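You operate a simulated robot arm through the tools that you are given. There is no shell and no other tool. Be economical: measure what you need, move in short steps, check, and stop when the job is done.

You are at the controls of a simulated robot arm. One attempt, no reset.

TASK
Put things in order on the table top. At the end: the orange masala mill stands where the green oil stopper stood; the green pump bottle (marked "SOAP") stands on top of the brown trivet; the green oil stopper stands where the brown coffee mill stood; the brown coffee mill stands where the green pump bottle stood; whatever was shut is shut again. Leave all else as you found it, and nothing knocked over.

It is judged by the outcome, as a careful person would: the job done as asked, and still so three seconds after it is handed in. It fails if anything else is knocked over, pushed out of place, dropped, spilled or broken. Lids that push on must go on centred and level and be pressed home; caps that screw on are set level and turned clockwise until they are tight.

THE ROBOT
A 6-joint arm with a two-finger parallel gripper, fixed in place. Base frame: the origin is at the foot of the arm, x ahead of it, y to its left, z up; the work surface is at about z = 0. Readings come in cm, rad, newtons and seconds.
With the tool pointing down near the work surface it reaches from about 18 to 46 cm from the base axis. Its first joint turns from -1.222 to 1.222 rad. Payload 1.9 kg.
Tool frame: the origin (TCP) lies between the finger pads and is the grasp point; the fingertips stand 2.3 cm ahead of it; z points along the fingers, y is the line along which they close. Largest opening 9.4 cm; finger width 3.8, thickness 1; the body of the gripper, 5.4 by 9.6 cm, starts 3.9 cm behind the TCP.
Orientation is that of the tool frame in the base frame, as a unit quaternion [x, y, z, w]. With the fingers straight down and closing along the base's y, the tool's x points along the base's -x, its y along +y and its z along -z.

THE INTERFACE
- The arm moves only by the tool send_rows. Its argument "targets" is a list of rows, each an object (a shift or turn left out is 0, a gripper value left out holds the last) with "linear": the shift along the tool's x, y, z in cm, a list of three; "turn": the turn, a rotation vector about the tool's x, y, z in rad, a list of three; "hand": the gripper command, from -1 (shut) to 1 (fully open), values between in proportion. In form: [{"linear": [tx, ty, tz], "turn": [ax, ay, az], "hand": hand}, ...]. A call has 1 to 10 rows; each row shifts and turns the commanded pose from where the row before left it, along the tool's axes as they then stand. Each row takes 0.2 s and may step no farther than 5 cm and 0.15 rad from the row before; otherwise, or with a gripper value out of range, the whole call is refused. Where a pose cannot be reached the arm comes as near as it can. A force on the tool above 40 N (or 10 N above the force at the start of the call, whichever is more), or a blocked arm, ends the call early, and 0.2 s more pass. Each finger travels about 10.8 cm/s and halts on what it meets, pressing with about 35 N; the grip force reading is that of the motor and also rises with nothing between the fingers. The clock runs only during rows and for 0.2 s after the last one: add rows that do not move to give the fingers time. The reply holds the time, the measured pose of the TCP, the force on the tool along the base axes, the opening and the grip force, in the units named above and with some noise, with the torque about the TCP (base axes, N m) and any sound that the robot's microphone picked up.
- Cameras (640 x 400 px; columns grow to the right, rows downward): "scene" is fixed at [3.53, 29.37, 44.16]; the picture's right is [-0.93, -0.37, 0.00], its down [-0.15, 0.38, -0.91] and it looks along [0.34, -0.85, -0.40] (base axes); focal length 214 px, centre (320, 200). "wrist" rides on the gripper at [8.6, 1.6, -7.4] in the tool frame; the picture's right is [-0.18, 0.98, 0.00], its down [-0.58, -0.11, -0.81] and it looks along [-0.79, -0.15, 0.59] (tool axes); focal length 243 px, centre (320, 200). There is no depth. A picture from a camera that has moved, and an enlarged one, comes with that camera's place and axes in the base frame and with its lens.
- grab_frame(camera): a new picture of that camera. It takes no simulated time.
- close_up(camera, box): a new picture of the part [left, top, right, bottom] of that camera's present view, enlarged. It takes no simulated time.
- finish_job(): hands the job in; it is judged then, once.

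Work in short steps. Places have to be worked out from the pictures, the camera data and where the tool is seen: move nearer, look again, correct. Check each grasp and each placing, and mend what went wrong. You have 120 turns and 84 pictures in all, those below and enlarged ones among them. Open the gripper and draw the arm clear of the work before you hand the job in, unless the task says otherwise; then end with one line.

The tools are called after ">>>" by a JSON object that holds its "op" and its "data". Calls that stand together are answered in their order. send_rows: Moves the arm, as the interface text tells. Its arguments: {"type":"object","properties":{"targets":{"type":"array","items":{"type":"object","properties":{"linear":{"type":"array","items":{"type":"number"}},"turn":{"type":"array","items":{"type":"number"}},"hand":{"type":"number"}}}}},"required":["targets"]} The other tools are called the same way: grab_frame (camera) takes a picture; close_up (camera, box) takes an enlarged picture of a part of a camera's view; finish_job () hands the job in.

At the start:

```text
time_s: 0.0
position: [25.52, 0.42, 34.17]
tcp_rot: [0.0, 1.0, 0.0, 0.001]
contact_force: [-0.1, 0.8, 0.5]
moment: [-0.01, 0.02, 0.05]
grip_width: 9.39
grip_force: 0.1
```

scene: 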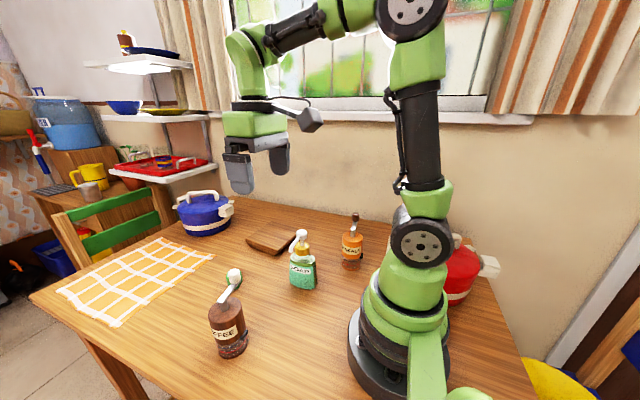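
wrist: 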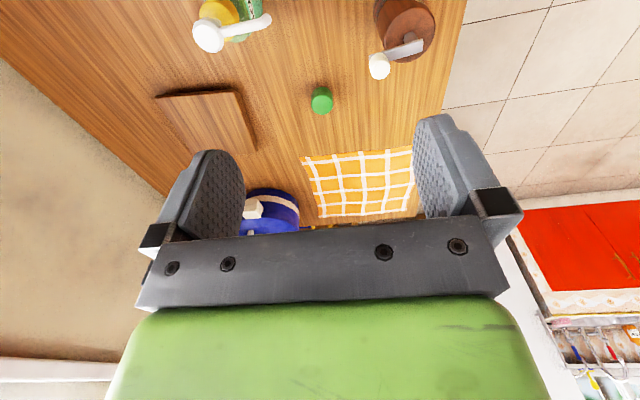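

I'll look at the scene in more detail to find each object first.

>>> {"op": "close_up", "data": {"camera": "scene", "box": [160, 180, 400, 370]}}

>>> {"op": "close_up", "data": {"camera": "wrist", "box": [140, 0, 460, 200]}}

```text
2.11 times, centred on (280, 275) of scene
camera zoom: at [3.53, 29.37, 44.16], right [-0.93, -0.37, 0.0], down [-0.15, 0.38, -0.91], along [0.34, -0.85, -0.4], focal length 452 px, centre (404, 42)
```

zoom: 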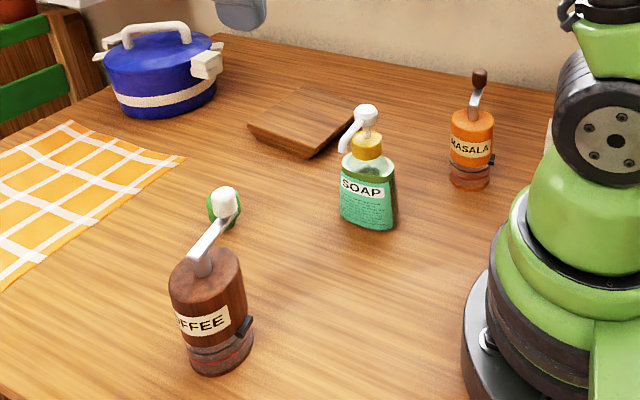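

```text
2.00 times, centred on (300, 100) of wrist
camera zoom: at [16.82, 1.88, 41.54], right [0.18, 0.98, 0.0], down [0.58, -0.11, 0.81], along [0.79, -0.15, -0.59], focal length 485 px, centre (360, 400)
```

zoom: 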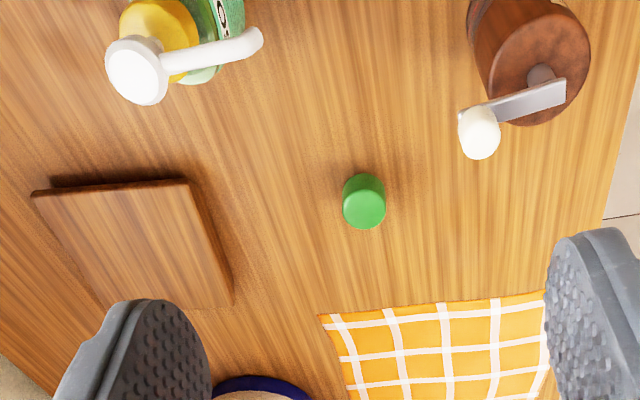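

Estimates: coffee mill near (30,10), soap (24,-10), masala (14,-22), stopper (41,-2.5) and the trivet's centre near (43,-25). I'll move high above, toward the trivet, to measure it better.

>>> {"op": "send_rows", "data": {"targets": [{"linear": [-0.9, -4.1, 0.8]}, {"linear": [-0.9, -4.1, 0.8]}, {"linear": [-0.9, -4.1, 0.8]}, {"linear": [-0.9, -4.1, 0.8]}, {"linear": [-0.9, -4.1, 0.8]}]}}

>>> {"op": "grab_frame", "data": {"camera": "wrist"}}

>>> {"op": "grab_frame", "data": {"camera": "scene"}}

```text
time_s: 1.2
position: [30.05, -20.15, 30.18]
tcp_rot: [0.0, 1.0, 0.0, 0.0]
contact_force: [-0.5, -0.3, 0.5]
moment: [0.02, 0.0, 0.0]
grip_width: 9.41
grip_force: 0.2
```

```text
79 pictures are left
camera wrist: at [21.44, -18.62, 37.62], right [0.18, 0.98, 0.0], down [0.58, -0.11, 0.81], along [0.79, -0.15, -0.59], focal length 243 px, centre (320, 200)
```

wrist: 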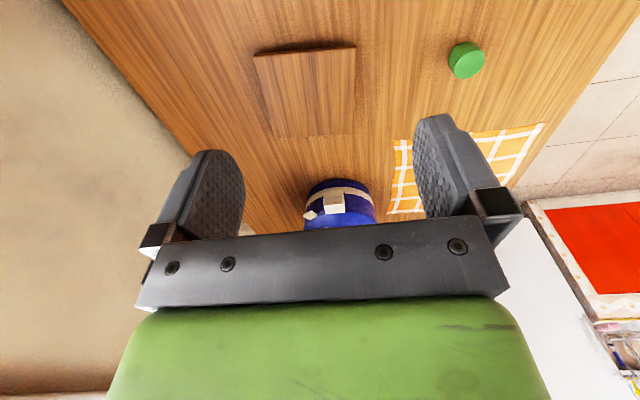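

```text
78 pictures are left
```

scene: 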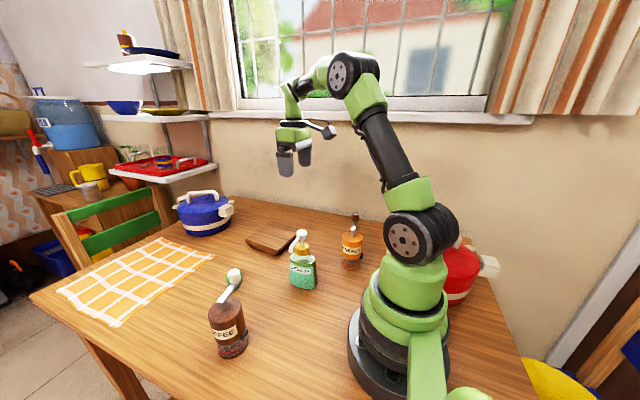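

The trivet comes out about 14.5 cm square, centred near (42.6,-24.4). I'll test whether the downward tool can reach it at carrying height.

>>> {"op": "send_rows", "data": {"targets": [{"linear": [-2.5, -0.86, 3]}, {"linear": [-2.5, -0.86, 3]}, {"linear": [-2.5, -0.86, 3]}, {"linear": [-2.5, -0.86, 3]}, {"linear": [-2.5, -0.86, 3]}, {}]}}

>>> {"op": "close_up", "data": {"camera": "scene", "box": [160, 160, 400, 310]}}

```text
time_s: 2.6
position: [40.02, -22.68, 15.49]
tcp_rot: [0.0, 1.0, 0.0, 0.0]
contact_force: [0.7, 0.2, -0.5]
moment: [0.0, 0.0, -0.02]
grip_width: 9.4
grip_force: 0.0
out of reach, approached as far as the arm can: row 4, 5
```

```text
2.67 times, centred on (280, 235) of scene
camera zoom: at [3.53, 29.37, 44.16], right [-0.93, -0.37, 0.0], down [-0.15, 0.38, -0.91], along [0.34, -0.85, -0.4], focal length 572 px, centre (427, 107)
```

zoom: 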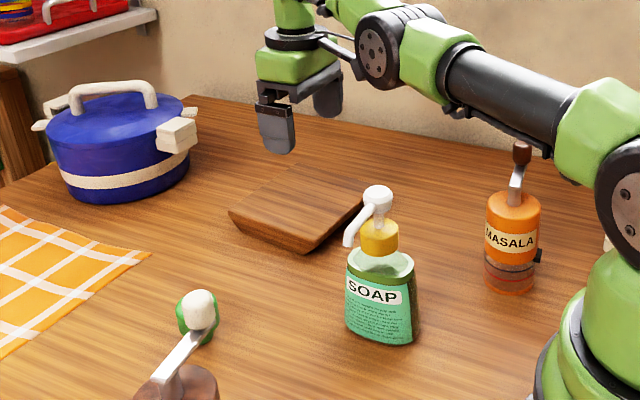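

Straight-down reach tops out at 46 cm from the base, which still lands the bottle well within the trivet. I'll rise and go back toward the soap, turning the tool 90° so the fingers close along x, clear of the spout.

>>> {"op": "send_rows", "data": {"targets": [{"linear": [1, 1, -3.5]}, {"linear": [2, 1, -3.5]}, {"linear": [3, 2, -2]}, {"linear": [3, 2, 0], "turn": [0, 0, 0.14]}, {"linear": [3, 3, 0], "turn": [0, 0, 0.14]}, {"turn": [0, 0, 0.14]}, {"turn": [0, 0, 0.14]}, {"turn": [0, 0, 0.14]}, {"turn": [0, 0, 0.14]}, {"turn": [0, 0, 0.14]}]}}

```text
time_s: 4.8
position: [37.37, -20.16, 27.42]
tcp_rot: [0.397, 0.917, -0.008, -0.019]
contact_force: [0.6, -0.5, 0.0]
moment: [0.01, -0.01, 0.0]
grip_width: 9.39
grip_force: 0.1
out of reach, approached as far as the arm can: row 1, 2, 3, 4, 5
```

The result lagged the command, so I'll idle for a moment and read the pose again.

>>> {"op": "send_rows", "data": {"targets": [{}, {}]}}

```text
time_s: 5.4
position: [37.39, -20.11, 27.48]
tcp_rot: [0.396, 0.918, -0.007, -0.02]
contact_force: [1.4, -0.2, 0.5]
moment: [-0.02, 0.02, 0.0]
grip_width: 9.41
grip_force: 0.1
```

>>> {"op": "send_rows", "data": {"targets": [{"linear": [3.36, -0.52, 0]}, {"linear": [3.36, -0.52, 0]}, {"linear": [3.36, -0.52, 0]}, {"linear": [3.36, -0.52, 0]}, {"linear": [3.36, -0.52, 0]}, {}]}}

```text
time_s: 6.8
position: [37.39, -20.23, 27.42]
tcp_rot: [0.396, 0.918, -0.007, -0.02]
contact_force: [0.0, -0.8, -0.3]
moment: [0.0, -0.01, 0.01]
grip_width: 9.41
grip_force: 0.0
out of reach, approached as far as the arm can: row 1, 2, 3, 4, 5
```

The arm seems stuck at a joint limit in this yaw direction. I'll turn back and see if it recovers.

>>> {"op": "send_rows", "data": {"targets": [{"turn": [0, 0, -0.14]}, {"turn": [0, 0, -0.14]}, {"turn": [0, 0, -0.14]}, {}]}}

```text
time_s: 7.8
position: [37.33, -20.21, 27.36]
tcp_rot: [0.196, 0.98, -0.004, -0.021]
contact_force: [0.0, -0.1, -0.3]
moment: [0.01, -0.02, -0.01]
grip_width: 9.38
grip_force: 0.1
```

>>> {"op": "send_rows", "data": {"targets": [{"linear": [2, 0, 0], "turn": [-0.008, -0.042, 0]}, {"linear": [3, 0.5, 0]}, {"linear": [3, 1, 0]}, {}]}}

```text
time_s: 8.8
position: [37.43, -20.26, 27.32]
tcp_rot: [0.196, 0.98, -0.003, -0.021]
contact_force: [0.9, -0.2, -0.4]
moment: [0.01, 0.01, 0.02]
grip_width: 9.39
grip_force: 0.0
out of reach, approached as far as the arm can: row 1, 2, 3
```

Moving inward is blocked at this height, so I'll try going down instead.

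>>> {"op": "send_rows", "data": {"targets": [{"linear": [0, 0, 2]}, {"linear": [0, 0, 2]}, {}]}}

>>> {"op": "grab_frame", "data": {"camera": "scene"}}

```text
time_s: 9.6
position: [37.33, -20.29, 27.29]
tcp_rot: [0.196, 0.98, -0.004, -0.021]
contact_force: [0.8, 0.3, 0.0]
moment: [0.0, -0.03, 0.01]
grip_width: 9.39
grip_force: 0.2
out of reach, approached as far as the arm can: row 1, 2
```

```text
76 pictures are left
```

scene: 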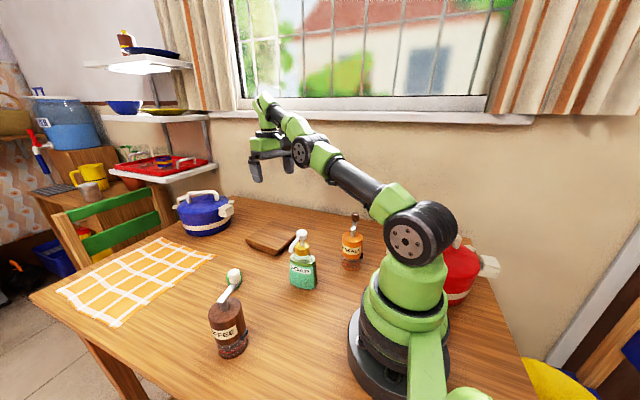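

The elbow is fully straight, which is a singular pose. I'll try sliding down along the reach boundary.

>>> {"op": "send_rows", "data": {"targets": [{"linear": [-0.3, 0, 1]}, {"linear": [-0.3, 0, 1]}, {"linear": [-0.3, 0, 1]}, {}]}}

```text
time_s: 10.6
position: [38.97, -20.92, 24.58]
tcp_rot: [0.196, 0.981, -0.004, 0.001]
contact_force: [-0.7, -0.4, 0.0]
moment: [0.0, 0.02, 0.01]
grip_width: 9.38
grip_force: 0.1
out of reach, approached as far as the arm can: row 1
```

That worked. I'll continue down without moving outward, then pull inward.

>>> {"op": "send_rows", "data": {"targets": [{"linear": [0, 0, 1]}, {"linear": [0, 0, 1.5]}, {"linear": [0.5, 0, 1.5]}, {"linear": [1, 0, 1]}, {"linear": [1.5, 0, 0]}, {}]}}

```text
time_s: 12.0
position: [39.69, -21.64, 20.5]
tcp_rot: [0.196, 0.981, -0.004, 0.0]
contact_force: [0.8, -0.4, 0.0]
moment: [0.0, -0.03, -0.01]
grip_width: 9.38
grip_force: 0.2
out of reach, approached as far as the arm can: row 1, 2, 3, 4, 5
```

>>> {"op": "send_rows", "data": {"targets": [{"linear": [4.5, 0.5, 1]}, {"linear": [3, 0, 0]}, {"linear": [3, 0, 0]}, {}]}}

```text
time_s: 13.0
position: [39.61, -21.82, 21.07]
tcp_rot: [0.195, 0.981, -0.004, 0.0]
contact_force: [0.7, -0.6, -0.4]
moment: [-0.01, 0.02, 0.0]
grip_width: 9.38
grip_force: 0.0
out of reach, approached as far as the arm can: row 1, 2, 3
```

>>> {"op": "send_rows", "data": {"targets": [{"linear": [4, 0, -3]}, {"linear": [4.9, 0, 0]}, {"linear": [4.9, 0, 0]}, {}]}}

```text
time_s: 14.0
position: [38.87, -21.98, 22.4]
tcp_rot: [0.196, 0.981, -0.004, 0.001]
contact_force: [0.0, 0.8, 0.8]
moment: [-0.01, -0.01, -0.04]
grip_width: 9.39
grip_force: 0.1
out of reach, approached as far as the arm can: row 1, 2, 3
```

>>> {"op": "send_rows", "data": {"targets": [{"linear": [-0.4, 0, 4.5]}, {}]}}

```text
time_s: 14.6
position: [39.66, -22.26, 18.06]
tcp_rot: [0.196, 0.981, -0.003, 0.0]
contact_force: [1.3, -0.1, -1.2]
moment: [0.0, -0.01, -0.04]
grip_width: 9.41
grip_force: 0.1
out of reach, approached as far as the arm can: row 1
```

>>> {"op": "send_rows", "data": {"targets": [{"linear": [0, 0, 4.5]}, {}, {"linear": [0, 0, 2.5]}, {}]}}

```text
time_s: 15.6
position: [40.25, -22.61, 10.94]
tcp_rot: [0.196, 0.981, -0.003, 0.0]
contact_force: [0.0, 0.3, -0.5]
moment: [-0.01, 0.01, -0.03]
grip_width: 9.39
grip_force: 0.0
out of reach, approached as far as the arm can: row 1
```

Row 3 was reached this time. I'll pull gently inward from here.

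>>> {"op": "send_rows", "data": {"targets": [{"linear": [0.3, 0, 1]}, {"linear": [1, 0, 0.5]}, {"linear": [2, 0, 0]}, {}]}}

```text
time_s: 16.6
position: [40.08, -22.88, 9.45]
tcp_rot: [0.196, 0.981, -0.003, 0.0]
contact_force: [-0.1, 0.1, -0.6]
moment: [0.03, -0.01, -0.04]
grip_width: 9.4
grip_force: 0.2
out of reach, approached as far as the arm can: row 1, 2, 3
```

>>> {"op": "send_rows", "data": {"targets": [{"turn": [0, -0.1, 0]}, {"turn": [0, -0.1, 0]}, {"turn": [0, -0.1, 0]}, {}]}}

```text
time_s: 17.6
position: [44.2, -25.37, 9.26]
tcp_rot: [0.193, 0.97, -0.033, 0.148]
contact_force: [0.0, 0.1, -0.8]
moment: [-0.02, -0.02, 0.02]
grip_width: 9.4
grip_force: 0.1
out of reach, approached as far as the arm can: row 1, 2, 3
```

>>> {"op": "send_rows", "data": {"targets": [{"linear": [4.6, 0, -1.4]}, {"linear": [4.6, 0, -1.4]}, {}, {}]}}

>>> {"op": "grab_frame", "data": {"camera": "scene"}}

```text
time_s: 18.6
position: [35.47, -21.41, 9.14]
tcp_rot: [0.194, 0.969, -0.034, 0.147]
contact_force: [-0.2, -0.1, -0.7]
moment: [0.01, -0.02, 0.03]
grip_width: 9.43
grip_force: 0.0
out of reach, approached as far as the arm can: row 1
```

```text
75 pictures are left
```

scene: 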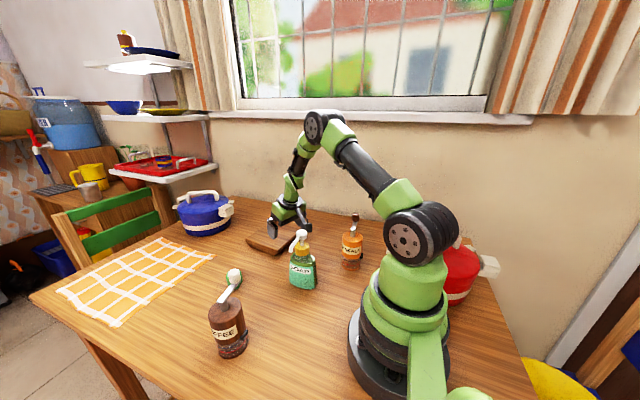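

The arm is free again, and I'll stay off full stretch from now on. A 0.2 rad outward tilt extends my reach. I'll rise, untilt, yaw, and move in over the soap.

>>> {"op": "send_rows", "data": {"targets": [{"linear": [0, 0, -4], "turn": [0, 0.15, 0]}, {"linear": [0, 0, -4], "turn": [0, 0.15, 0]}, {"linear": [2, 0, -4], "turn": [0, 0, 0.13]}, {"linear": [2, 0, -2], "turn": [0, 0, 0.13]}, {"linear": [2, 0, 0], "turn": [0, 0, 0.13]}, {"linear": [2, 0, 0], "turn": [0, 0, 0.13]}, {"linear": [2, 0, 0], "turn": [0, 0, 0.13]}, {}]}}

```text
time_s: 20.4
position: [25.89, -14.79, 22.78]
tcp_rot: [0.499, 0.866, -0.004, 0.002]
contact_force: [-0.6, 0.2, -0.3]
moment: [0.01, 0.04, 0.0]
grip_width: 9.39
grip_force: 0.1
```

>>> {"op": "send_rows", "data": {"targets": [{"linear": [2.7, 0.46, 0]}, {"linear": [2.7, 0.46, 0]}, {"turn": [0, -0.1, 0]}, {"turn": [0, -0.1, 0]}, {}]}}

>>> {"op": "grab_frame", "data": {"camera": "wrist"}}

>>> {"op": "close_up", "data": {"camera": "scene", "box": [220, 160, 380, 300]}}

```text
time_s: 21.6
position: [24.08, -9.76, 22.78]
tcp_rot: [0.496, 0.862, -0.053, 0.089]
contact_force: [-0.4, 0.1, 0.4]
moment: [0.01, -0.01, 0.01]
grip_width: 9.41
grip_force: 0.0
```

```text
74 pictures are left
camera wrist: at [20.43, -0.38, 28.37], right [0.94, 0.34, 0.03], down [0.11, -0.4, 0.91], along [0.32, -0.85, -0.41], focal length 243 px, centre (320, 200)
```

wrist: 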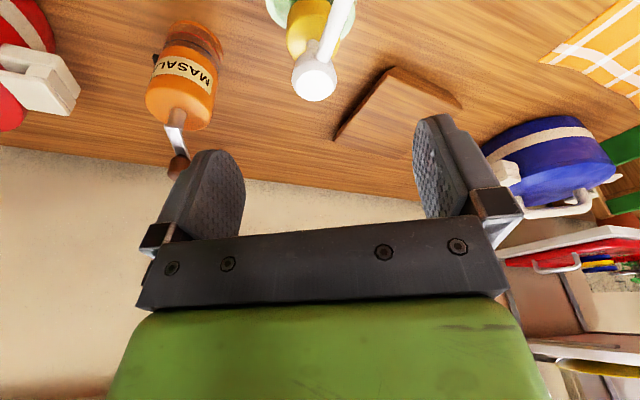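

```text
2.86 times, centred on (300, 230) of scene
camera zoom: at [3.53, 29.37, 44.16], right [-0.93, -0.37, 0.0], down [-0.15, 0.38, -0.91], along [0.34, -0.85, -0.4], focal length 613 px, centre (377, 114)
```

zoom: 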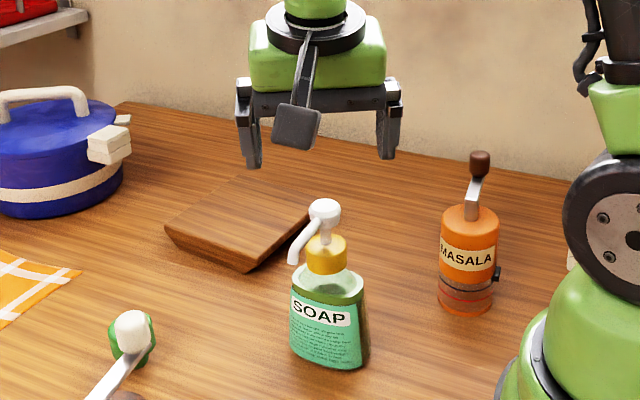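

The pump axis reads (24.0,-9.8), right under the tool. I'll descend partway with the fingers straddling the pump and check.

>>> {"op": "send_rows", "data": {"targets": [{"linear": [0.6, 0, 2.94], "hand": 0.3}, {"linear": [0.6, 0, 2.94]}, {}]}}

>>> {"op": "close_up", "data": {"camera": "scene", "box": [240, 200, 360, 300]}}

>>> {"op": "grab_frame", "data": {"camera": "wrist"}}

```text
time_s: 22.4
position: [23.99, -9.77, 16.84]
tcp_rot: [0.496, 0.862, -0.053, 0.088]
contact_force: [0.6, 0.2, 0.2]
moment: [0.0, -0.01, 0.0]
grip_width: 6.12
grip_force: 0.0
```

```text
4.00 times, centred on (300, 250) of scene
camera zoom: at [3.53, 29.37, 44.16], right [-0.93, -0.37, 0.0], down [-0.15, 0.38, -0.91], along [0.34, -0.85, -0.4], focal length 858 px, centre (400, 0)
```

zoom: 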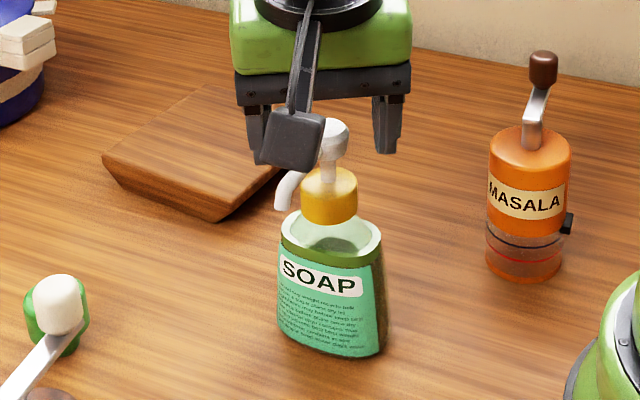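

```text
71 pictures are left
camera wrist: at [20.49, -0.44, 22.31], right [0.94, 0.34, 0.03], down [0.11, -0.4, 0.91], along [0.32, -0.85, -0.42], focal length 243 px, centre (320, 200)
```

wrist: 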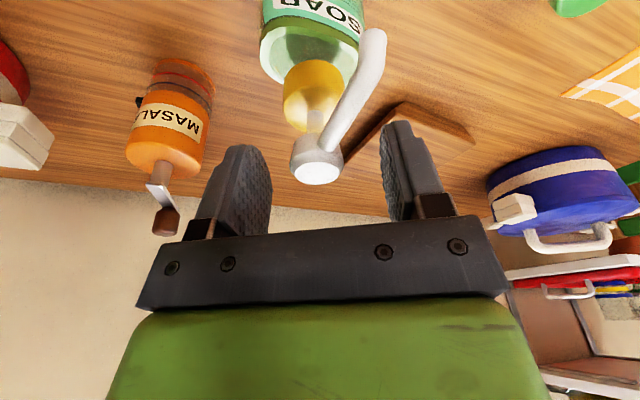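

Aligned. I'll descend to cap height, about z 13.0, and close softly.

>>> {"op": "send_rows", "data": {"targets": [{"linear": [0.4, 0, 1.96]}, {"linear": [0.38, 0, 1.8]}, {}]}}

>>> {"op": "close_up", "data": {"camera": "scene", "box": [250, 200, 350, 300]}}

>>> {"op": "close_up", "data": {"camera": "wrist", "box": [160, 0, 480, 250]}}

```text
time_s: 23.2
position: [23.95, -9.87, 12.97]
tcp_rot: [0.496, 0.862, -0.053, 0.089]
contact_force: [-0.1, 0.2, 0.1]
moment: [-0.01, 0.01, -0.01]
grip_width: 6.11
grip_force: 0.0
```

```text
4.00 times, centred on (300, 250) of scene
camera zoom: at [3.53, 29.37, 44.16], right [-0.93, -0.37, 0.0], down [-0.15, 0.38, -0.91], along [0.34, -0.85, -0.4], focal length 858 px, centre (400, 0)
```

zoom: 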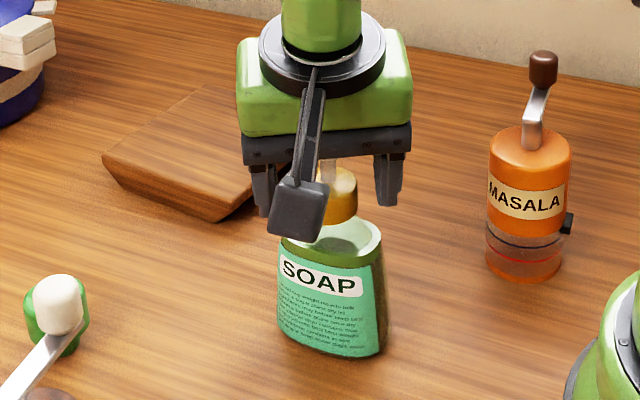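

```text
1.60 times, centred on (320, 125) of wrist
camera zoom: at [20.43, -0.45, 18.49], right [0.94, 0.34, 0.03], down [0.11, -0.4, 0.91], along [0.32, -0.85, -0.42], focal length 388 px, centre (320, 320)
```

zoom: 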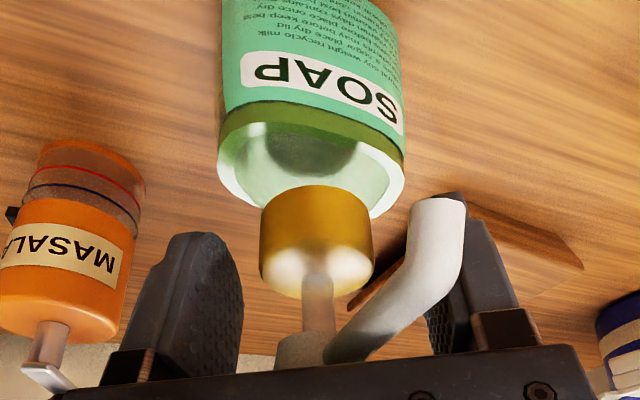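

The spout would come close to the right finger, so I'll yaw a further 0.25 rad about the vertical before closing.

>>> {"op": "send_rows", "data": {"targets": [{"turn": [0.025, 0, 0.122]}, {"turn": [0.025, 0, 0.122]}, {}, {"hand": -0.1}, {}, {}]}}

>>> {"op": "close_up", "data": {"camera": "wrist", "box": [160, 0, 480, 250]}}

```text
time_s: 24.6
position: [23.94, -9.71, 13.02]
tcp_rot: [0.599, 0.794, -0.064, 0.082]
contact_force: [0.1, -0.3, 0.1]
moment: [-0.01, -0.03, 0.0]
grip_width: 4.24
grip_force: 0.0
```

```text
1.60 times, centred on (320, 125) of wrist
camera zoom: at [22.86, 0.17, 18.5], right [0.99, 0.1, 0.04], down [0.01, -0.42, 0.91], along [0.1, -0.9, -0.42], focal length 388 px, centre (320, 320)
```

zoom: 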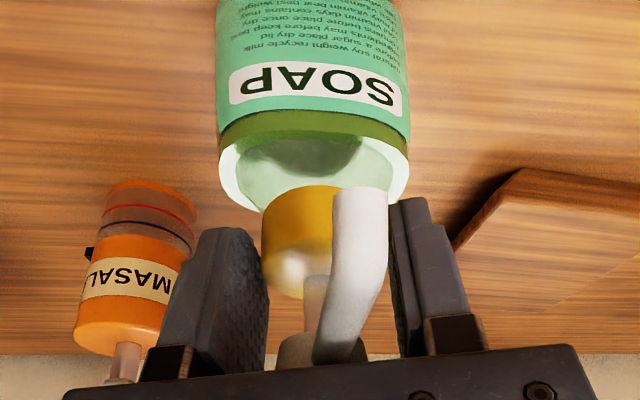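

Clear of the spout and well centred. I'll close and lift slightly.

>>> {"op": "send_rows", "data": {"targets": [{"hand": -0.5}, {"hand": -1}, {}, {}, {"linear": [0, 0, 0]}]}}

```text
time_s: 25.8
position: [23.96, -9.75, 13.0]
tcp_rot: [0.599, 0.794, -0.064, 0.081]
contact_force: [-1.5, -0.1, 2.1]
moment: [-0.02, -0.02, -0.04]
grip_width: 3.48
grip_force: 35.2
```

>>> {"op": "send_rows", "data": {"targets": [{"linear": [-0.2, 0, -0.98]}, {"linear": [-0.4, 0, -1.96]}, {}]}}

>>> {"op": "close_up", "data": {"camera": "scene", "box": [220, 180, 380, 300]}}

```text
time_s: 26.6
position: [23.96, -9.76, 15.97]
tcp_rot: [0.6, 0.793, -0.064, 0.082]
contact_force: [0.3, 0.1, -3.7]
moment: [0.02, 0.0, 0.03]
grip_width: 3.46
grip_force: 35.5
```

```text
3.33 times, centred on (300, 240) of scene
camera zoom: at [3.53, 29.37, 44.16], right [-0.93, -0.37, 0.0], down [-0.15, 0.38, -0.91], along [0.34, -0.85, -0.4], focal length 715 px, centre (387, 67)
```

zoom: 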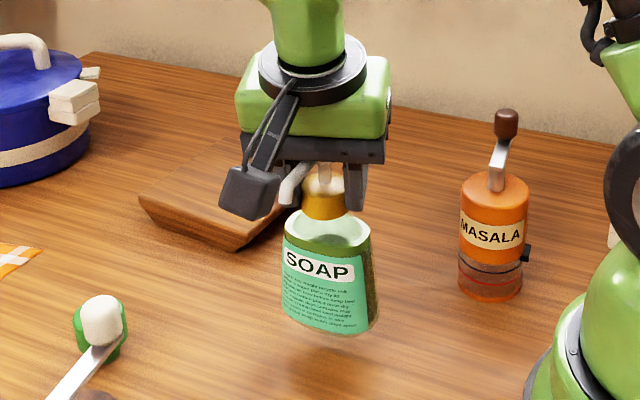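

The whole bottle came up. I'll raise it a bit more, turn back a little in yaw, and carry it over the trivet, stopping partway to check.

>>> {"op": "send_rows", "data": {"targets": [{"linear": [-0.5, 0, -2.2]}, {"turn": [-0.0305, 0, -0.147]}, {"turn": [-0.0305, 0, -0.147]}, {"linear": [-2.47, 0.915, 0.51]}, {"linear": [-2.47, 0.915, 0.51]}, {"linear": [-2.47, 0.915, 0.51]}, {"linear": [-2.47, 0.915, 0.51]}, {"linear": [-2.47, 0.915, 0.51]}, {}]}}

>>> {"op": "close_up", "data": {"camera": "scene", "box": [200, 160, 360, 280]}}

```text
time_s: 28.6
position: [34.79, -17.81, 18.25]
tcp_rot: [0.474, 0.875, -0.05, 0.089]
contact_force: [-2.3, 1.6, 0.7]
moment: [0.19, 0.21, 0.02]
grip_width: 2.59
grip_force: 35.4
```

```text
3.33 times, centred on (280, 220) of scene
camera zoom: at [3.53, 29.37, 44.16], right [-0.93, -0.37, 0.0], down [-0.15, 0.38, -0.91], along [0.34, -0.85, -0.4], focal length 715 px, centre (453, 133)
```

zoom: 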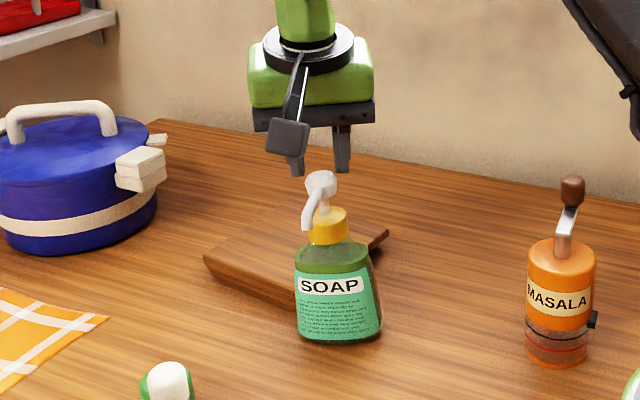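

The grip has slipped up onto the pump head and the bottle looks as if it's standing in front of the trivet. I'll look carefully before moving anything.

>>> {"op": "grab_frame", "data": {"camera": "wrist"}}

>>> {"op": "close_up", "data": {"camera": "scene", "box": [240, 190, 320, 260]}}

```text
65 pictures are left
camera wrist: at [30.75, -8.64, 23.76], right [0.92, 0.39, 0.03], down [0.13, -0.4, 0.91], along [0.36, -0.83, -0.42], focal length 243 px, centre (320, 200)
```

wrist: 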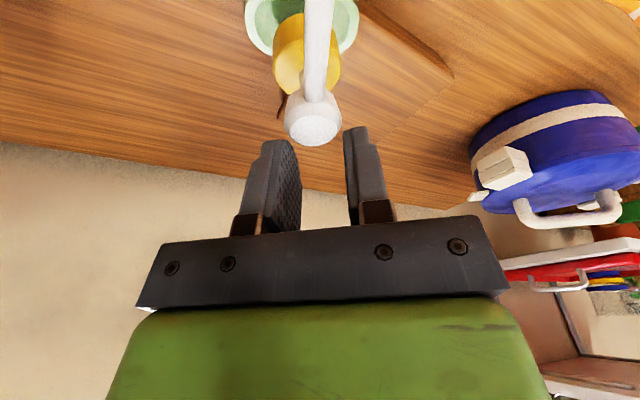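

```text
5.71 times, centred on (280, 225) of scene
camera zoom: at [3.53, 29.37, 44.16], right [-0.93, -0.37, 0.0], down [-0.15, 0.38, -0.91], along [0.34, -0.85, -0.4], focal length 1226 px, centre (549, 57)
```

zoom: 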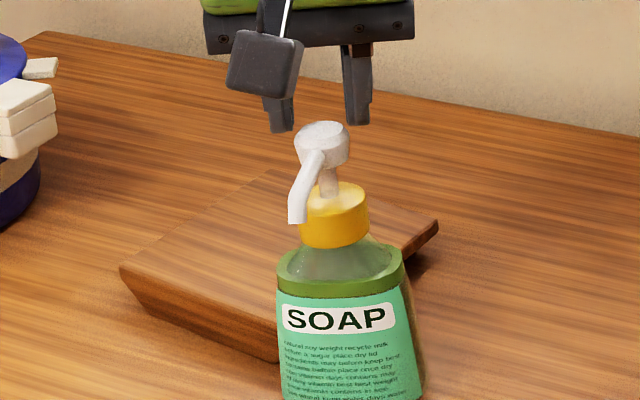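

The tips are only pinching the pump head and the bottle stands upright on the table. I'll open and rise clear.

>>> {"op": "send_rows", "data": {"targets": [{"hand": -0.2}, {"hand": 0.2}, {}, {"linear": [-0.6, 0, -2.9]}, {"linear": [-0.6, 0, -2.9]}, {"linear": [2, 0, -2]}, {}]}}

>>> {"op": "close_up", "data": {"camera": "scene", "box": [200, 160, 360, 280]}}

>>> {"op": "grab_frame", "data": {"camera": "wrist"}}

```text
time_s: 30.2
position: [33.42, -15.71, 25.91]
tcp_rot: [0.474, 0.875, -0.049, 0.09]
contact_force: [-0.6, 0.2, -0.6]
moment: [-0.01, -0.02, -0.02]
grip_width: 5.64
grip_force: 0.0
```

```text
3.33 times, centred on (280, 220) of scene
camera zoom: at [3.53, 29.37, 44.16], right [-0.93, -0.37, 0.0], down [-0.15, 0.38, -0.91], along [0.34, -0.85, -0.4], focal length 715 px, centre (453, 133)
```

zoom: 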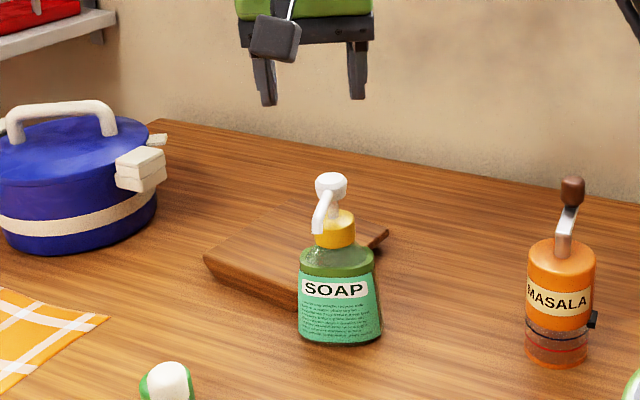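

```text
62 pictures are left
camera wrist: at [29.38, -6.58, 31.35], right [0.92, 0.38, 0.03], down [0.13, -0.4, 0.91], along [0.36, -0.83, -0.42], focal length 243 px, centre (320, 200)
```

wrist: 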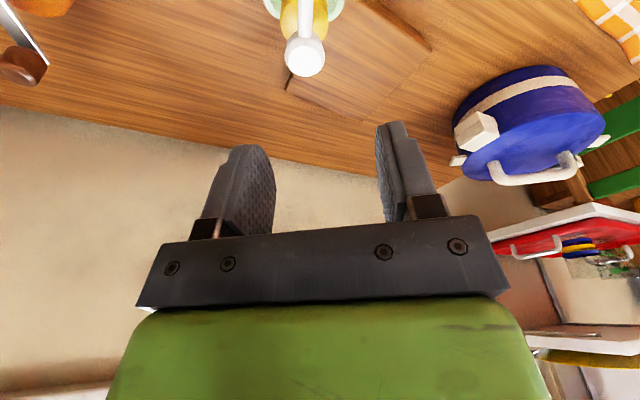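

The bottle is standing safely near (33.0,-16.4), but the trivet got nudged about 1 cm, and the tapered cap slips. I'll re-grip the bottle by its body with a strongly tilted tool. First I'll reorient up high.

>>> {"op": "send_rows", "data": {"targets": [{"turn": [0, 0.1, 0], "hand": 1}, {"turn": [0, 0.105, 0]}, {"linear": [2, 0, 0], "turn": [0, 0, -0.15]}, {"linear": [2, 0, 0], "turn": [0, 0, -0.15]}, {"turn": [0, 0, -0.15]}, {"turn": [0, 0, -0.15]}, {"turn": [0, 0, -0.15]}, {"turn": [0, 0, -0.15]}, {"turn": [0, 0, -0.15]}, {"turn": [0, 0, -0.15]}]}}

>>> {"op": "grab_frame", "data": {"camera": "wrist"}}

```text
time_s: 32.4
position: [30.93, -12.72, 25.68]
tcp_rot: [-0.103, 0.995, -0.001, 0.001]
contact_force: [0.3, -0.6, 0.1]
moment: [-0.01, 0.01, 0.03]
grip_width: 9.44
grip_force: 0.0
```

```text
61 pictures are left
camera wrist: at [22.26, -12.93, 33.23], right [-0.02, 1.0, 0.0], down [0.59, 0.02, 0.81], along [0.8, 0.02, -0.59], focal length 243 px, centre (320, 200)
```

wrist: 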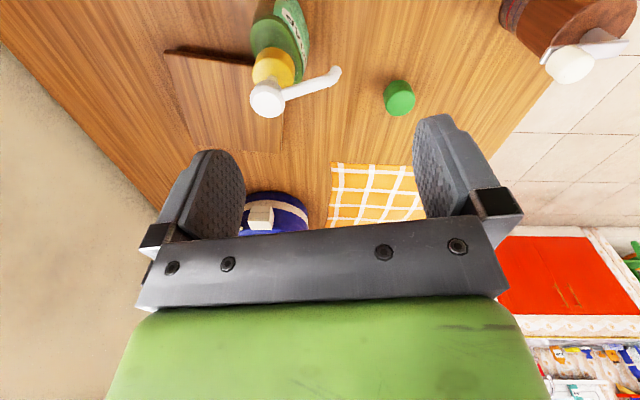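

The masala mill would obstruct that tilted approach, so I'll do the coffee mill first, since its destination is already free. I'm moving toward it for a closer look.

>>> {"op": "send_rows", "data": {"targets": [{"turn": [0, 0, 0.103]}, {"turn": [0, 0, 0.103]}, {"linear": [1.2, 4.1, 0]}, {"linear": [1.2, 4.1, 0]}, {"linear": [1.2, 4.1, 0]}, {"linear": [1.2, 4.1, 0]}, {"linear": [1.2, 4.1, 0]}, {}]}}

>>> {"op": "grab_frame", "data": {"camera": "wrist"}}

>>> {"op": "close_up", "data": {"camera": "scene", "box": [180, 250, 290, 370]}}

```text
time_s: 34.2
position: [24.93, 7.92, 25.83]
tcp_rot: [0.001, 1.0, -0.002, -0.001]
contact_force: [-0.1, -0.5, -0.7]
moment: [-0.02, 0.01, -0.01]
grip_width: 9.42
grip_force: 0.1
```

```text
60 pictures are left
camera wrist: at [16.38, 9.39, 33.27], right [0.19, 0.98, 0.0], down [0.58, -0.11, 0.81], along [0.79, -0.15, -0.59], focal length 243 px, centre (320, 200)
```

wrist: 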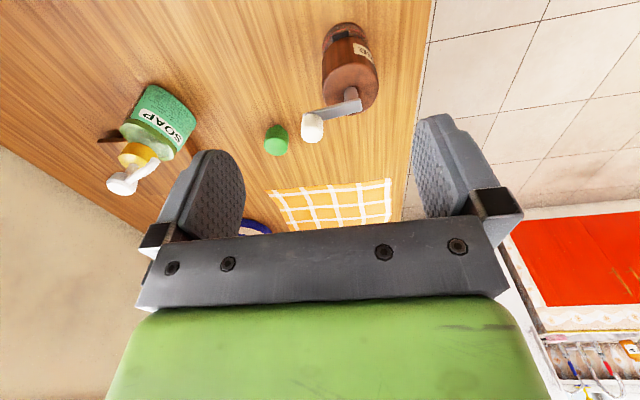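

```text
3.33 times, centred on (235, 310) of scene
camera zoom: at [3.52, 29.37, 44.16], right [-0.93, -0.37, 0.0], down [-0.15, 0.38, -0.91], along [0.34, -0.85, -0.4], focal length 715 px, centre (603, -167)
```

zoom: 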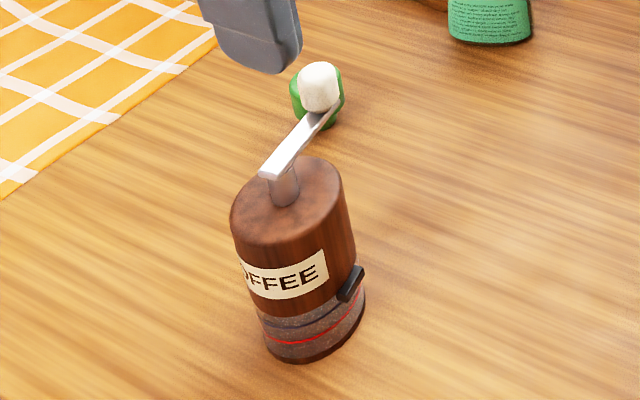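

The coffee mill's axis is about (30.0,10.15), its body top near z 9.7, and the crank points to -y. I'll turn the tool 90° so the fingers close along x.

>>> {"op": "send_rows", "data": {"targets": [{"turn": [0, 0, 0.15]}, {"turn": [0, 0, 0.15]}, {"turn": [0, 0, 0.15]}, {"turn": [0, 0, 0.15]}, {"turn": [0, 0, 0.15]}, {"turn": [0, 0, 0.15]}, {"turn": [0, 0, 0.15]}, {"turn": [0, 0, 0.15]}, {"turn": [0, 0, 0.15]}, {"turn": [0, 0, 0.15]}]}}

>>> {"op": "send_rows", "data": {"targets": [{"linear": [0, 0, 0], "turn": [0, 0, 0.07]}, {"linear": [1.3, 2.5, 2]}, {"linear": [1.3, 2.6, 2]}, {}]}}

>>> {"op": "grab_frame", "data": {"camera": "wrist"}}

```text
time_s: 36.4
position: [25.0, 7.81, 25.66]
tcp_rot: [0.683, 0.73, -0.002, 0.001]
contact_force: [0.6, 0.7, 0.4]
moment: [0.01, -0.01, 0.02]
grip_width: 9.4
grip_force: 0.1
```

```text
time_s: 37.4
position: [30.18, 10.49, 21.76]
tcp_rot: [0.706, 0.708, -0.002, 0.0]
contact_force: [-0.2, -0.3, 1.7]
moment: [-0.04, -0.04, 0.01]
grip_width: 9.41
grip_force: 0.0
```

```text
58 pictures are left
camera wrist: at [31.84, 19.0, 29.09], right [0.98, -0.18, 0.0], down [-0.11, -0.58, 0.81], along [-0.15, -0.79, -0.59], focal length 243 px, centre (320, 200)
```

wrist: 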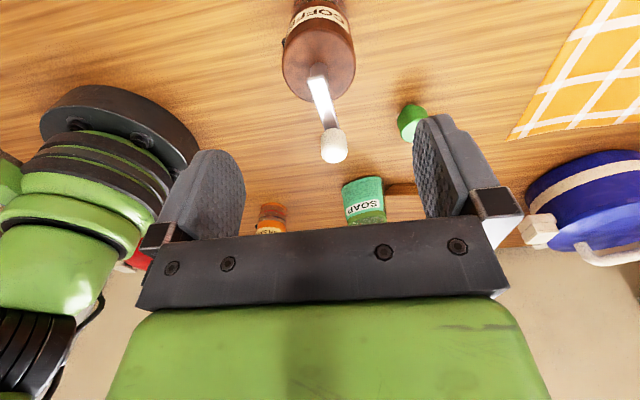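

Well aligned. I'll descend to just above the body's rim and check.

>>> {"op": "send_rows", "data": {"targets": [{"linear": [0.15, -0.1, 3]}, {"linear": [0, 0, 3]}, {"linear": [0, 0, 2]}, {}]}}

>>> {"op": "grab_frame", "data": {"camera": "wrist"}}

>>> {"op": "close_up", "data": {"camera": "scene", "box": [160, 220, 290, 370]}}

```text
time_s: 38.4
position: [30.0, 10.51, 13.7]
tcp_rot: [0.707, 0.707, -0.002, 0.001]
contact_force: [-0.2, 0.5, -0.1]
moment: [0.02, 0.01, 0.02]
grip_width: 9.39
grip_force: 0.0
```

```text
57 pictures are left
camera wrist: at [31.7, 19.09, 21.13], right [0.98, -0.18, 0.0], down [-0.11, -0.58, 0.81], along [-0.15, -0.79, -0.59], focal length 243 px, centre (320, 200)
```

wrist: 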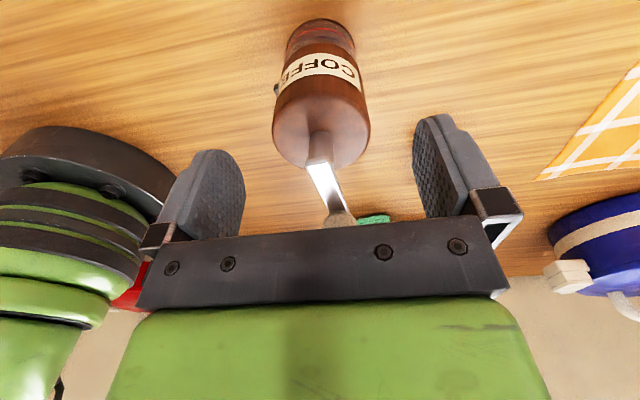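

```text
2.67 times, centred on (225, 295) of scene
camera zoom: at [3.53, 29.37, 44.16], right [-0.93, -0.37, 0.0], down [-0.15, 0.38, -0.91], along [0.34, -0.85, -0.4], focal length 572 px, centre (573, -53)
```

zoom: 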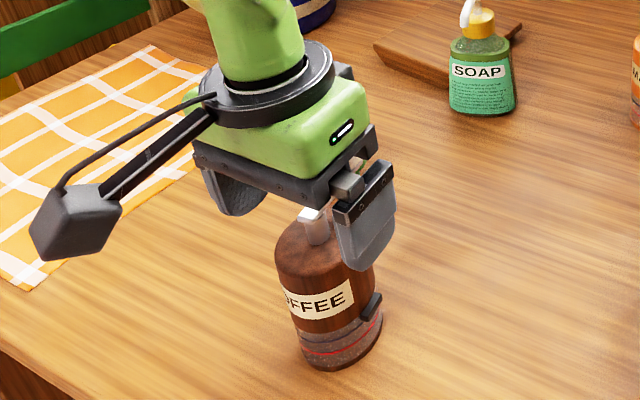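

>>> {"op": "send_rows", "data": {"targets": [{"linear": [0, 0, 2]}, {"linear": [0, 0, 1.5]}, {"linear": [0, 0, 1.0]}, {}]}}

>>> {"op": "close_up", "data": {"camera": "wrist", "box": [160, 0, 480, 250]}}

```text
time_s: 39.0
position: [30.25, 10.49, 10.66]
tcp_rot: [0.706, 0.708, 0.003, 0.003]
contact_force: [-3.2, -3.5, 21.9]
moment: [-0.81, -0.15, -0.05]
grip_width: 9.41
grip_force: 0.1
stopped in row 3: the force on the tool passed its limit (the readings are from after the stop); the commanded pose is now the measured one
```

```text
1.60 times, centred on (320, 125) of wrist
camera zoom: at [31.87, 19.09, 18.07], right [0.98, -0.18, 0.01], down [-0.12, -0.58, 0.81], along [-0.14, -0.79, -0.59], focal length 388 px, centre (320, 320)
```

zoom: 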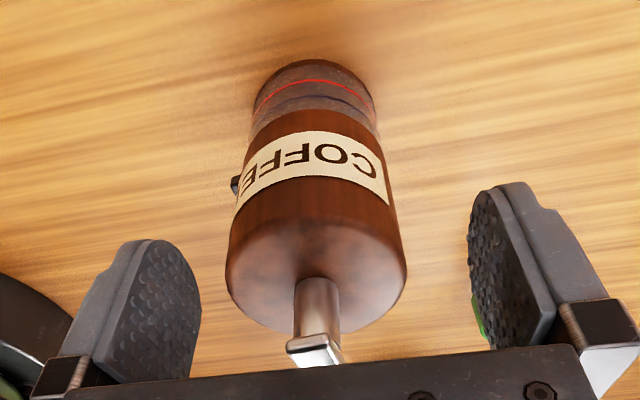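

The palm's edge met the crank knob. I'll rise, tilt 0.3 so the palm leans away from the knob, and check the mill.

>>> {"op": "send_rows", "data": {"targets": [{"linear": [0, 0, -2]}, {"linear": [0, 0, -2]}, {"turn": [0, -0.15, 0]}, {"turn": [0, -0.15, 0]}, {}]}}

>>> {"op": "grab_frame", "data": {"camera": "wrist"}}

>>> {"op": "close_up", "data": {"camera": "scene", "box": [160, 220, 290, 370]}}

```text
time_s: 40.2
position: [30.17, 10.6, 14.52]
tcp_rot: [0.699, 0.699, -0.105, 0.109]
contact_force: [-0.4, -0.4, 0.1]
moment: [0.05, 0.02, 0.03]
grip_width: 9.4
grip_force: 0.0
```

```text
54 pictures are left
camera wrist: at [31.85, 20.94, 19.09], right [0.98, -0.17, 0.06], down [-0.11, -0.31, 0.94], along [-0.15, -0.93, -0.33], focal length 243 px, centre (320, 200)
```

wrist: 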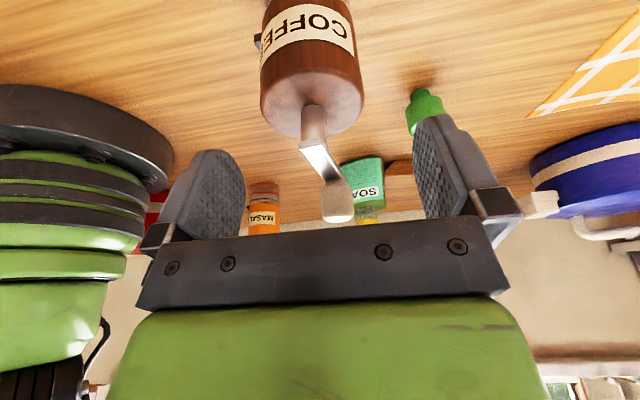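

```text
2.67 times, centred on (225, 295) of scene
camera zoom: at [3.53, 29.37, 44.16], right [-0.93, -0.37, 0.0], down [-0.15, 0.38, -0.91], along [0.34, -0.85, -0.4], focal length 572 px, centre (573, -53)
```

zoom: 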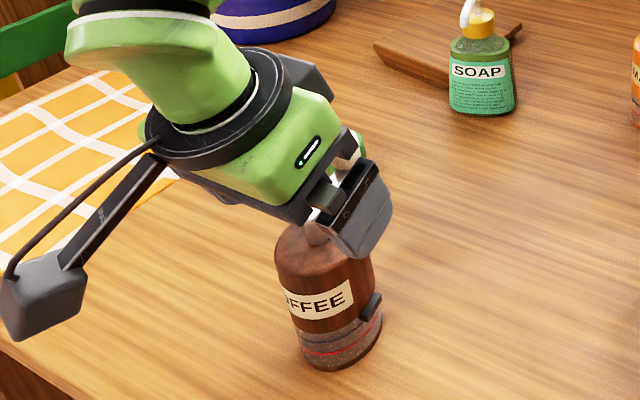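

>>> {"op": "send_rows", "data": {"targets": [{"linear": [0.59, -0.15, 1.91]}, {"linear": [0.44, 0, 1.43]}, {"linear": [0.3, 0, 0.96]}, {"linear": [0.3, 0, 0.96]}, {}]}}

>>> {"op": "close_up", "data": {"camera": "wrist", "box": [160, 0, 480, 250]}}

```text
time_s: 41.5
position: [30.08, 10.65, 8.97]
tcp_rot: [0.698, 0.7, -0.104, 0.11]
contact_force: [-0.1, 0.9, -0.3]
moment: [0.0, -0.01, 0.02]
grip_width: 9.4
grip_force: 0.1
```

```text
1.60 times, centred on (320, 125) of wrist
camera zoom: at [31.71, 20.96, 13.52], right [0.98, -0.17, 0.06], down [-0.11, -0.32, 0.94], along [-0.15, -0.93, -0.33], focal length 388 px, centre (320, 320)
```

zoom: 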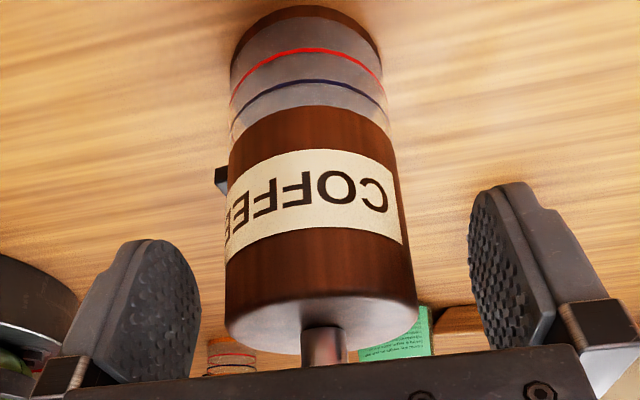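

No contact and the body is between the pads. Closing.

>>> {"op": "send_rows", "data": {"targets": [{"hand": 0.4}, {"hand": 0}, {"hand": -0.5}, {"hand": -1}, {}, {}]}}

```text
time_s: 42.9
position: [30.11, 10.49, 8.97]
tcp_rot: [0.699, 0.699, -0.105, 0.109]
contact_force: [-1.1, -0.1, 0.0]
moment: [-0.01, 0.0, 0.01]
grip_width: 5.69
grip_force: 35.1
```

Gripped at 5.69 cm. I'll lift slowly by 2 cm and check for slip.

>>> {"op": "send_rows", "data": {"targets": [{"linear": [-0.15, 0, -0.48]}, {"linear": [-0.22, 0, -0.72]}, {"linear": [-0.22, 0, -0.72]}, {}, {}]}}

>>> {"op": "close_up", "data": {"camera": "scene", "box": [160, 220, 290, 370]}}

```text
time_s: 44.0
position: [30.1, 10.57, 10.94]
tcp_rot: [0.698, 0.7, -0.104, 0.109]
contact_force: [-0.3, 0.5, -2.2]
moment: [0.03, -0.01, -0.02]
grip_width: 5.68
grip_force: 34.6
```

```text
2.67 times, centred on (225, 295) of scene
camera zoom: at [3.53, 29.37, 44.16], right [-0.93, -0.37, 0.0], down [-0.15, 0.38, -0.91], along [0.34, -0.85, -0.4], focal length 572 px, centre (573, -53)
```

zoom: 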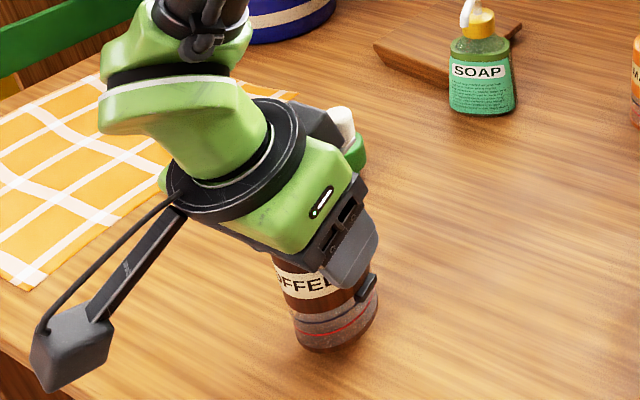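

The whole mill is up with no slip. I'll carry it gently toward the soap's old spot at (24.0,-9.75).

>>> {"op": "send_rows", "data": {"targets": [{"linear": [-0.3, 0, -0.96]}, {"linear": [-0.3, 0, -0.96]}, {"linear": [-1.2, -0.38, 0.37]}, {"linear": [-2.4, -0.76, 0.74]}, {"linear": [-2.4, -0.76, 0.74]}, {"linear": [-2.4, -0.76, 0.74]}, {"linear": [-2.4, -0.76, 0.74]}, {"linear": [-2.4, -0.76, 0.74]}, {"linear": [-1.2, -0.38, 0.37]}, {}]}}

```text
time_s: 46.2
position: [25.52, -4.62, 13.03]
tcp_rot: [0.698, 0.7, -0.103, 0.108]
contact_force: [-0.4, -0.1, -1.9]
moment: [0.03, 0.02, 0.02]
grip_width: 5.7
grip_force: 35.0
```

>>> {"op": "send_rows", "data": {"targets": [{"linear": [-1.177, -0.37, 0.364]}, {"linear": [-1.177, -0.37, 0.364]}, {"linear": [-1.177, -0.37, 0.364]}, {"linear": [-1.177, -0.37, 0.364]}, {}, {"linear": [0.44, 0, 1.43]}, {"linear": [0.44, 0, 1.43]}, {"linear": [0.15, 0, 0.48]}, {}]}}

>>> {"op": "close_up", "data": {"camera": "scene", "box": [220, 180, 380, 300]}}

```text
time_s: 48.2
position: [24.08, -9.49, 9.58]
tcp_rot: [0.699, 0.698, -0.104, 0.109]
contact_force: [0.3, -0.1, -2.2]
moment: [0.02, -0.03, 0.02]
grip_width: 5.69
grip_force: 35.0
```

```text
3.33 times, centred on (300, 240) of scene
camera zoom: at [3.53, 29.37, 44.16], right [-0.93, -0.37, 0.0], down [-0.15, 0.38, -0.91], along [0.34, -0.85, -0.4], focal length 715 px, centre (387, 67)
```

zoom: 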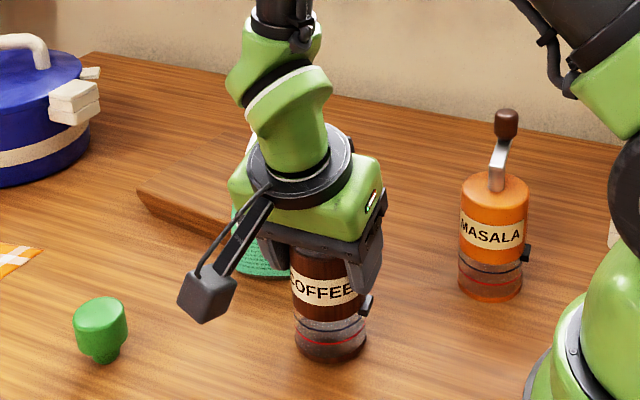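

Half a centimetre to go. I'll lower until it touches, then release and rise straight up.

>>> {"op": "send_rows", "data": {"targets": [{"linear": [0.1, 0, 0.33]}, {"linear": [0.06, 0, 0.19]}, {"linear": [0.03, 0, 0.1]}, {}]}}

```text
time_s: 49.2
position: [24.14, -9.44, 8.97]
tcp_rot: [0.699, 0.699, -0.105, 0.109]
contact_force: [-3.3, 3.0, 17.0]
moment: [0.27, 0.51, 0.02]
grip_width: 5.71
grip_force: 34.8
```

>>> {"op": "send_rows", "data": {"targets": [{"linear": [-0.02, 0, -0.06]}, {"hand": 0.3}, {"hand": 0.8}, {"hand": 1}, {}, {"linear": [-0.3, 0, -0.96]}, {"linear": [-0.6, 0, -1.91]}, {"linear": [-0.9, 0, -2.87]}, {"linear": [-0.9, 0, -2.87]}, {}]}}

>>> {"op": "close_up", "data": {"camera": "scene", "box": [200, 180, 360, 300]}}

>>> {"op": "grab_frame", "data": {"camera": "wrist"}}

```text
time_s: 51.5
position: [23.92, -9.57, 18.0]
tcp_rot: [0.699, 0.699, -0.104, 0.109]
contact_force: [-0.3, 0.2, 0.2]
moment: [0.02, -0.02, 0.03]
grip_width: 9.39
grip_force: 0.1
```

```text
3.33 times, centred on (280, 240) of scene
camera zoom: at [3.53, 29.37, 44.16], right [-0.93, -0.37, 0.0], down [-0.15, 0.38, -0.91], along [0.34, -0.85, -0.4], focal length 715 px, centre (453, 67)
```

zoom: 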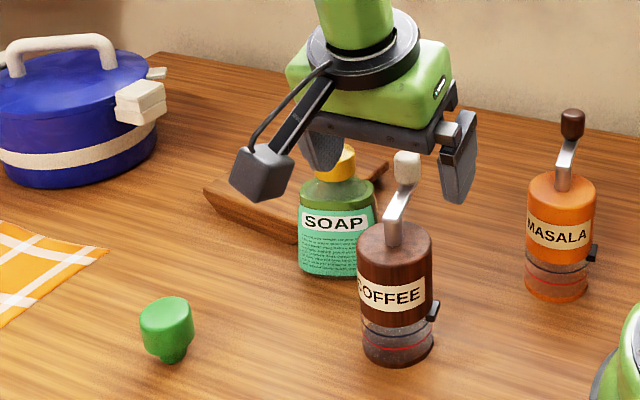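

```text
48 pictures are left
camera wrist: at [25.56, 0.77, 22.51], right [0.98, -0.18, 0.06], down [-0.11, -0.32, 0.94], along [-0.15, -0.93, -0.33], focal length 243 px, centre (320, 200)
```

wrist: 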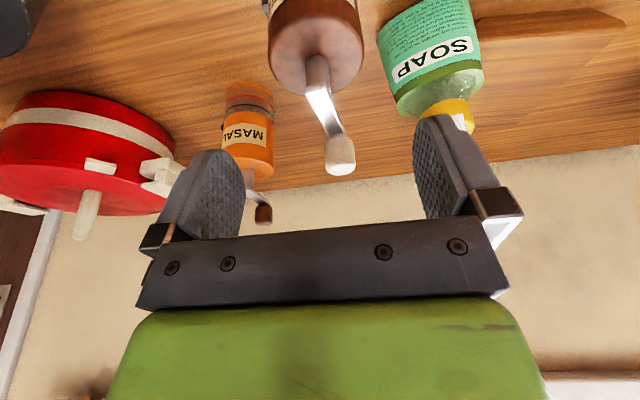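

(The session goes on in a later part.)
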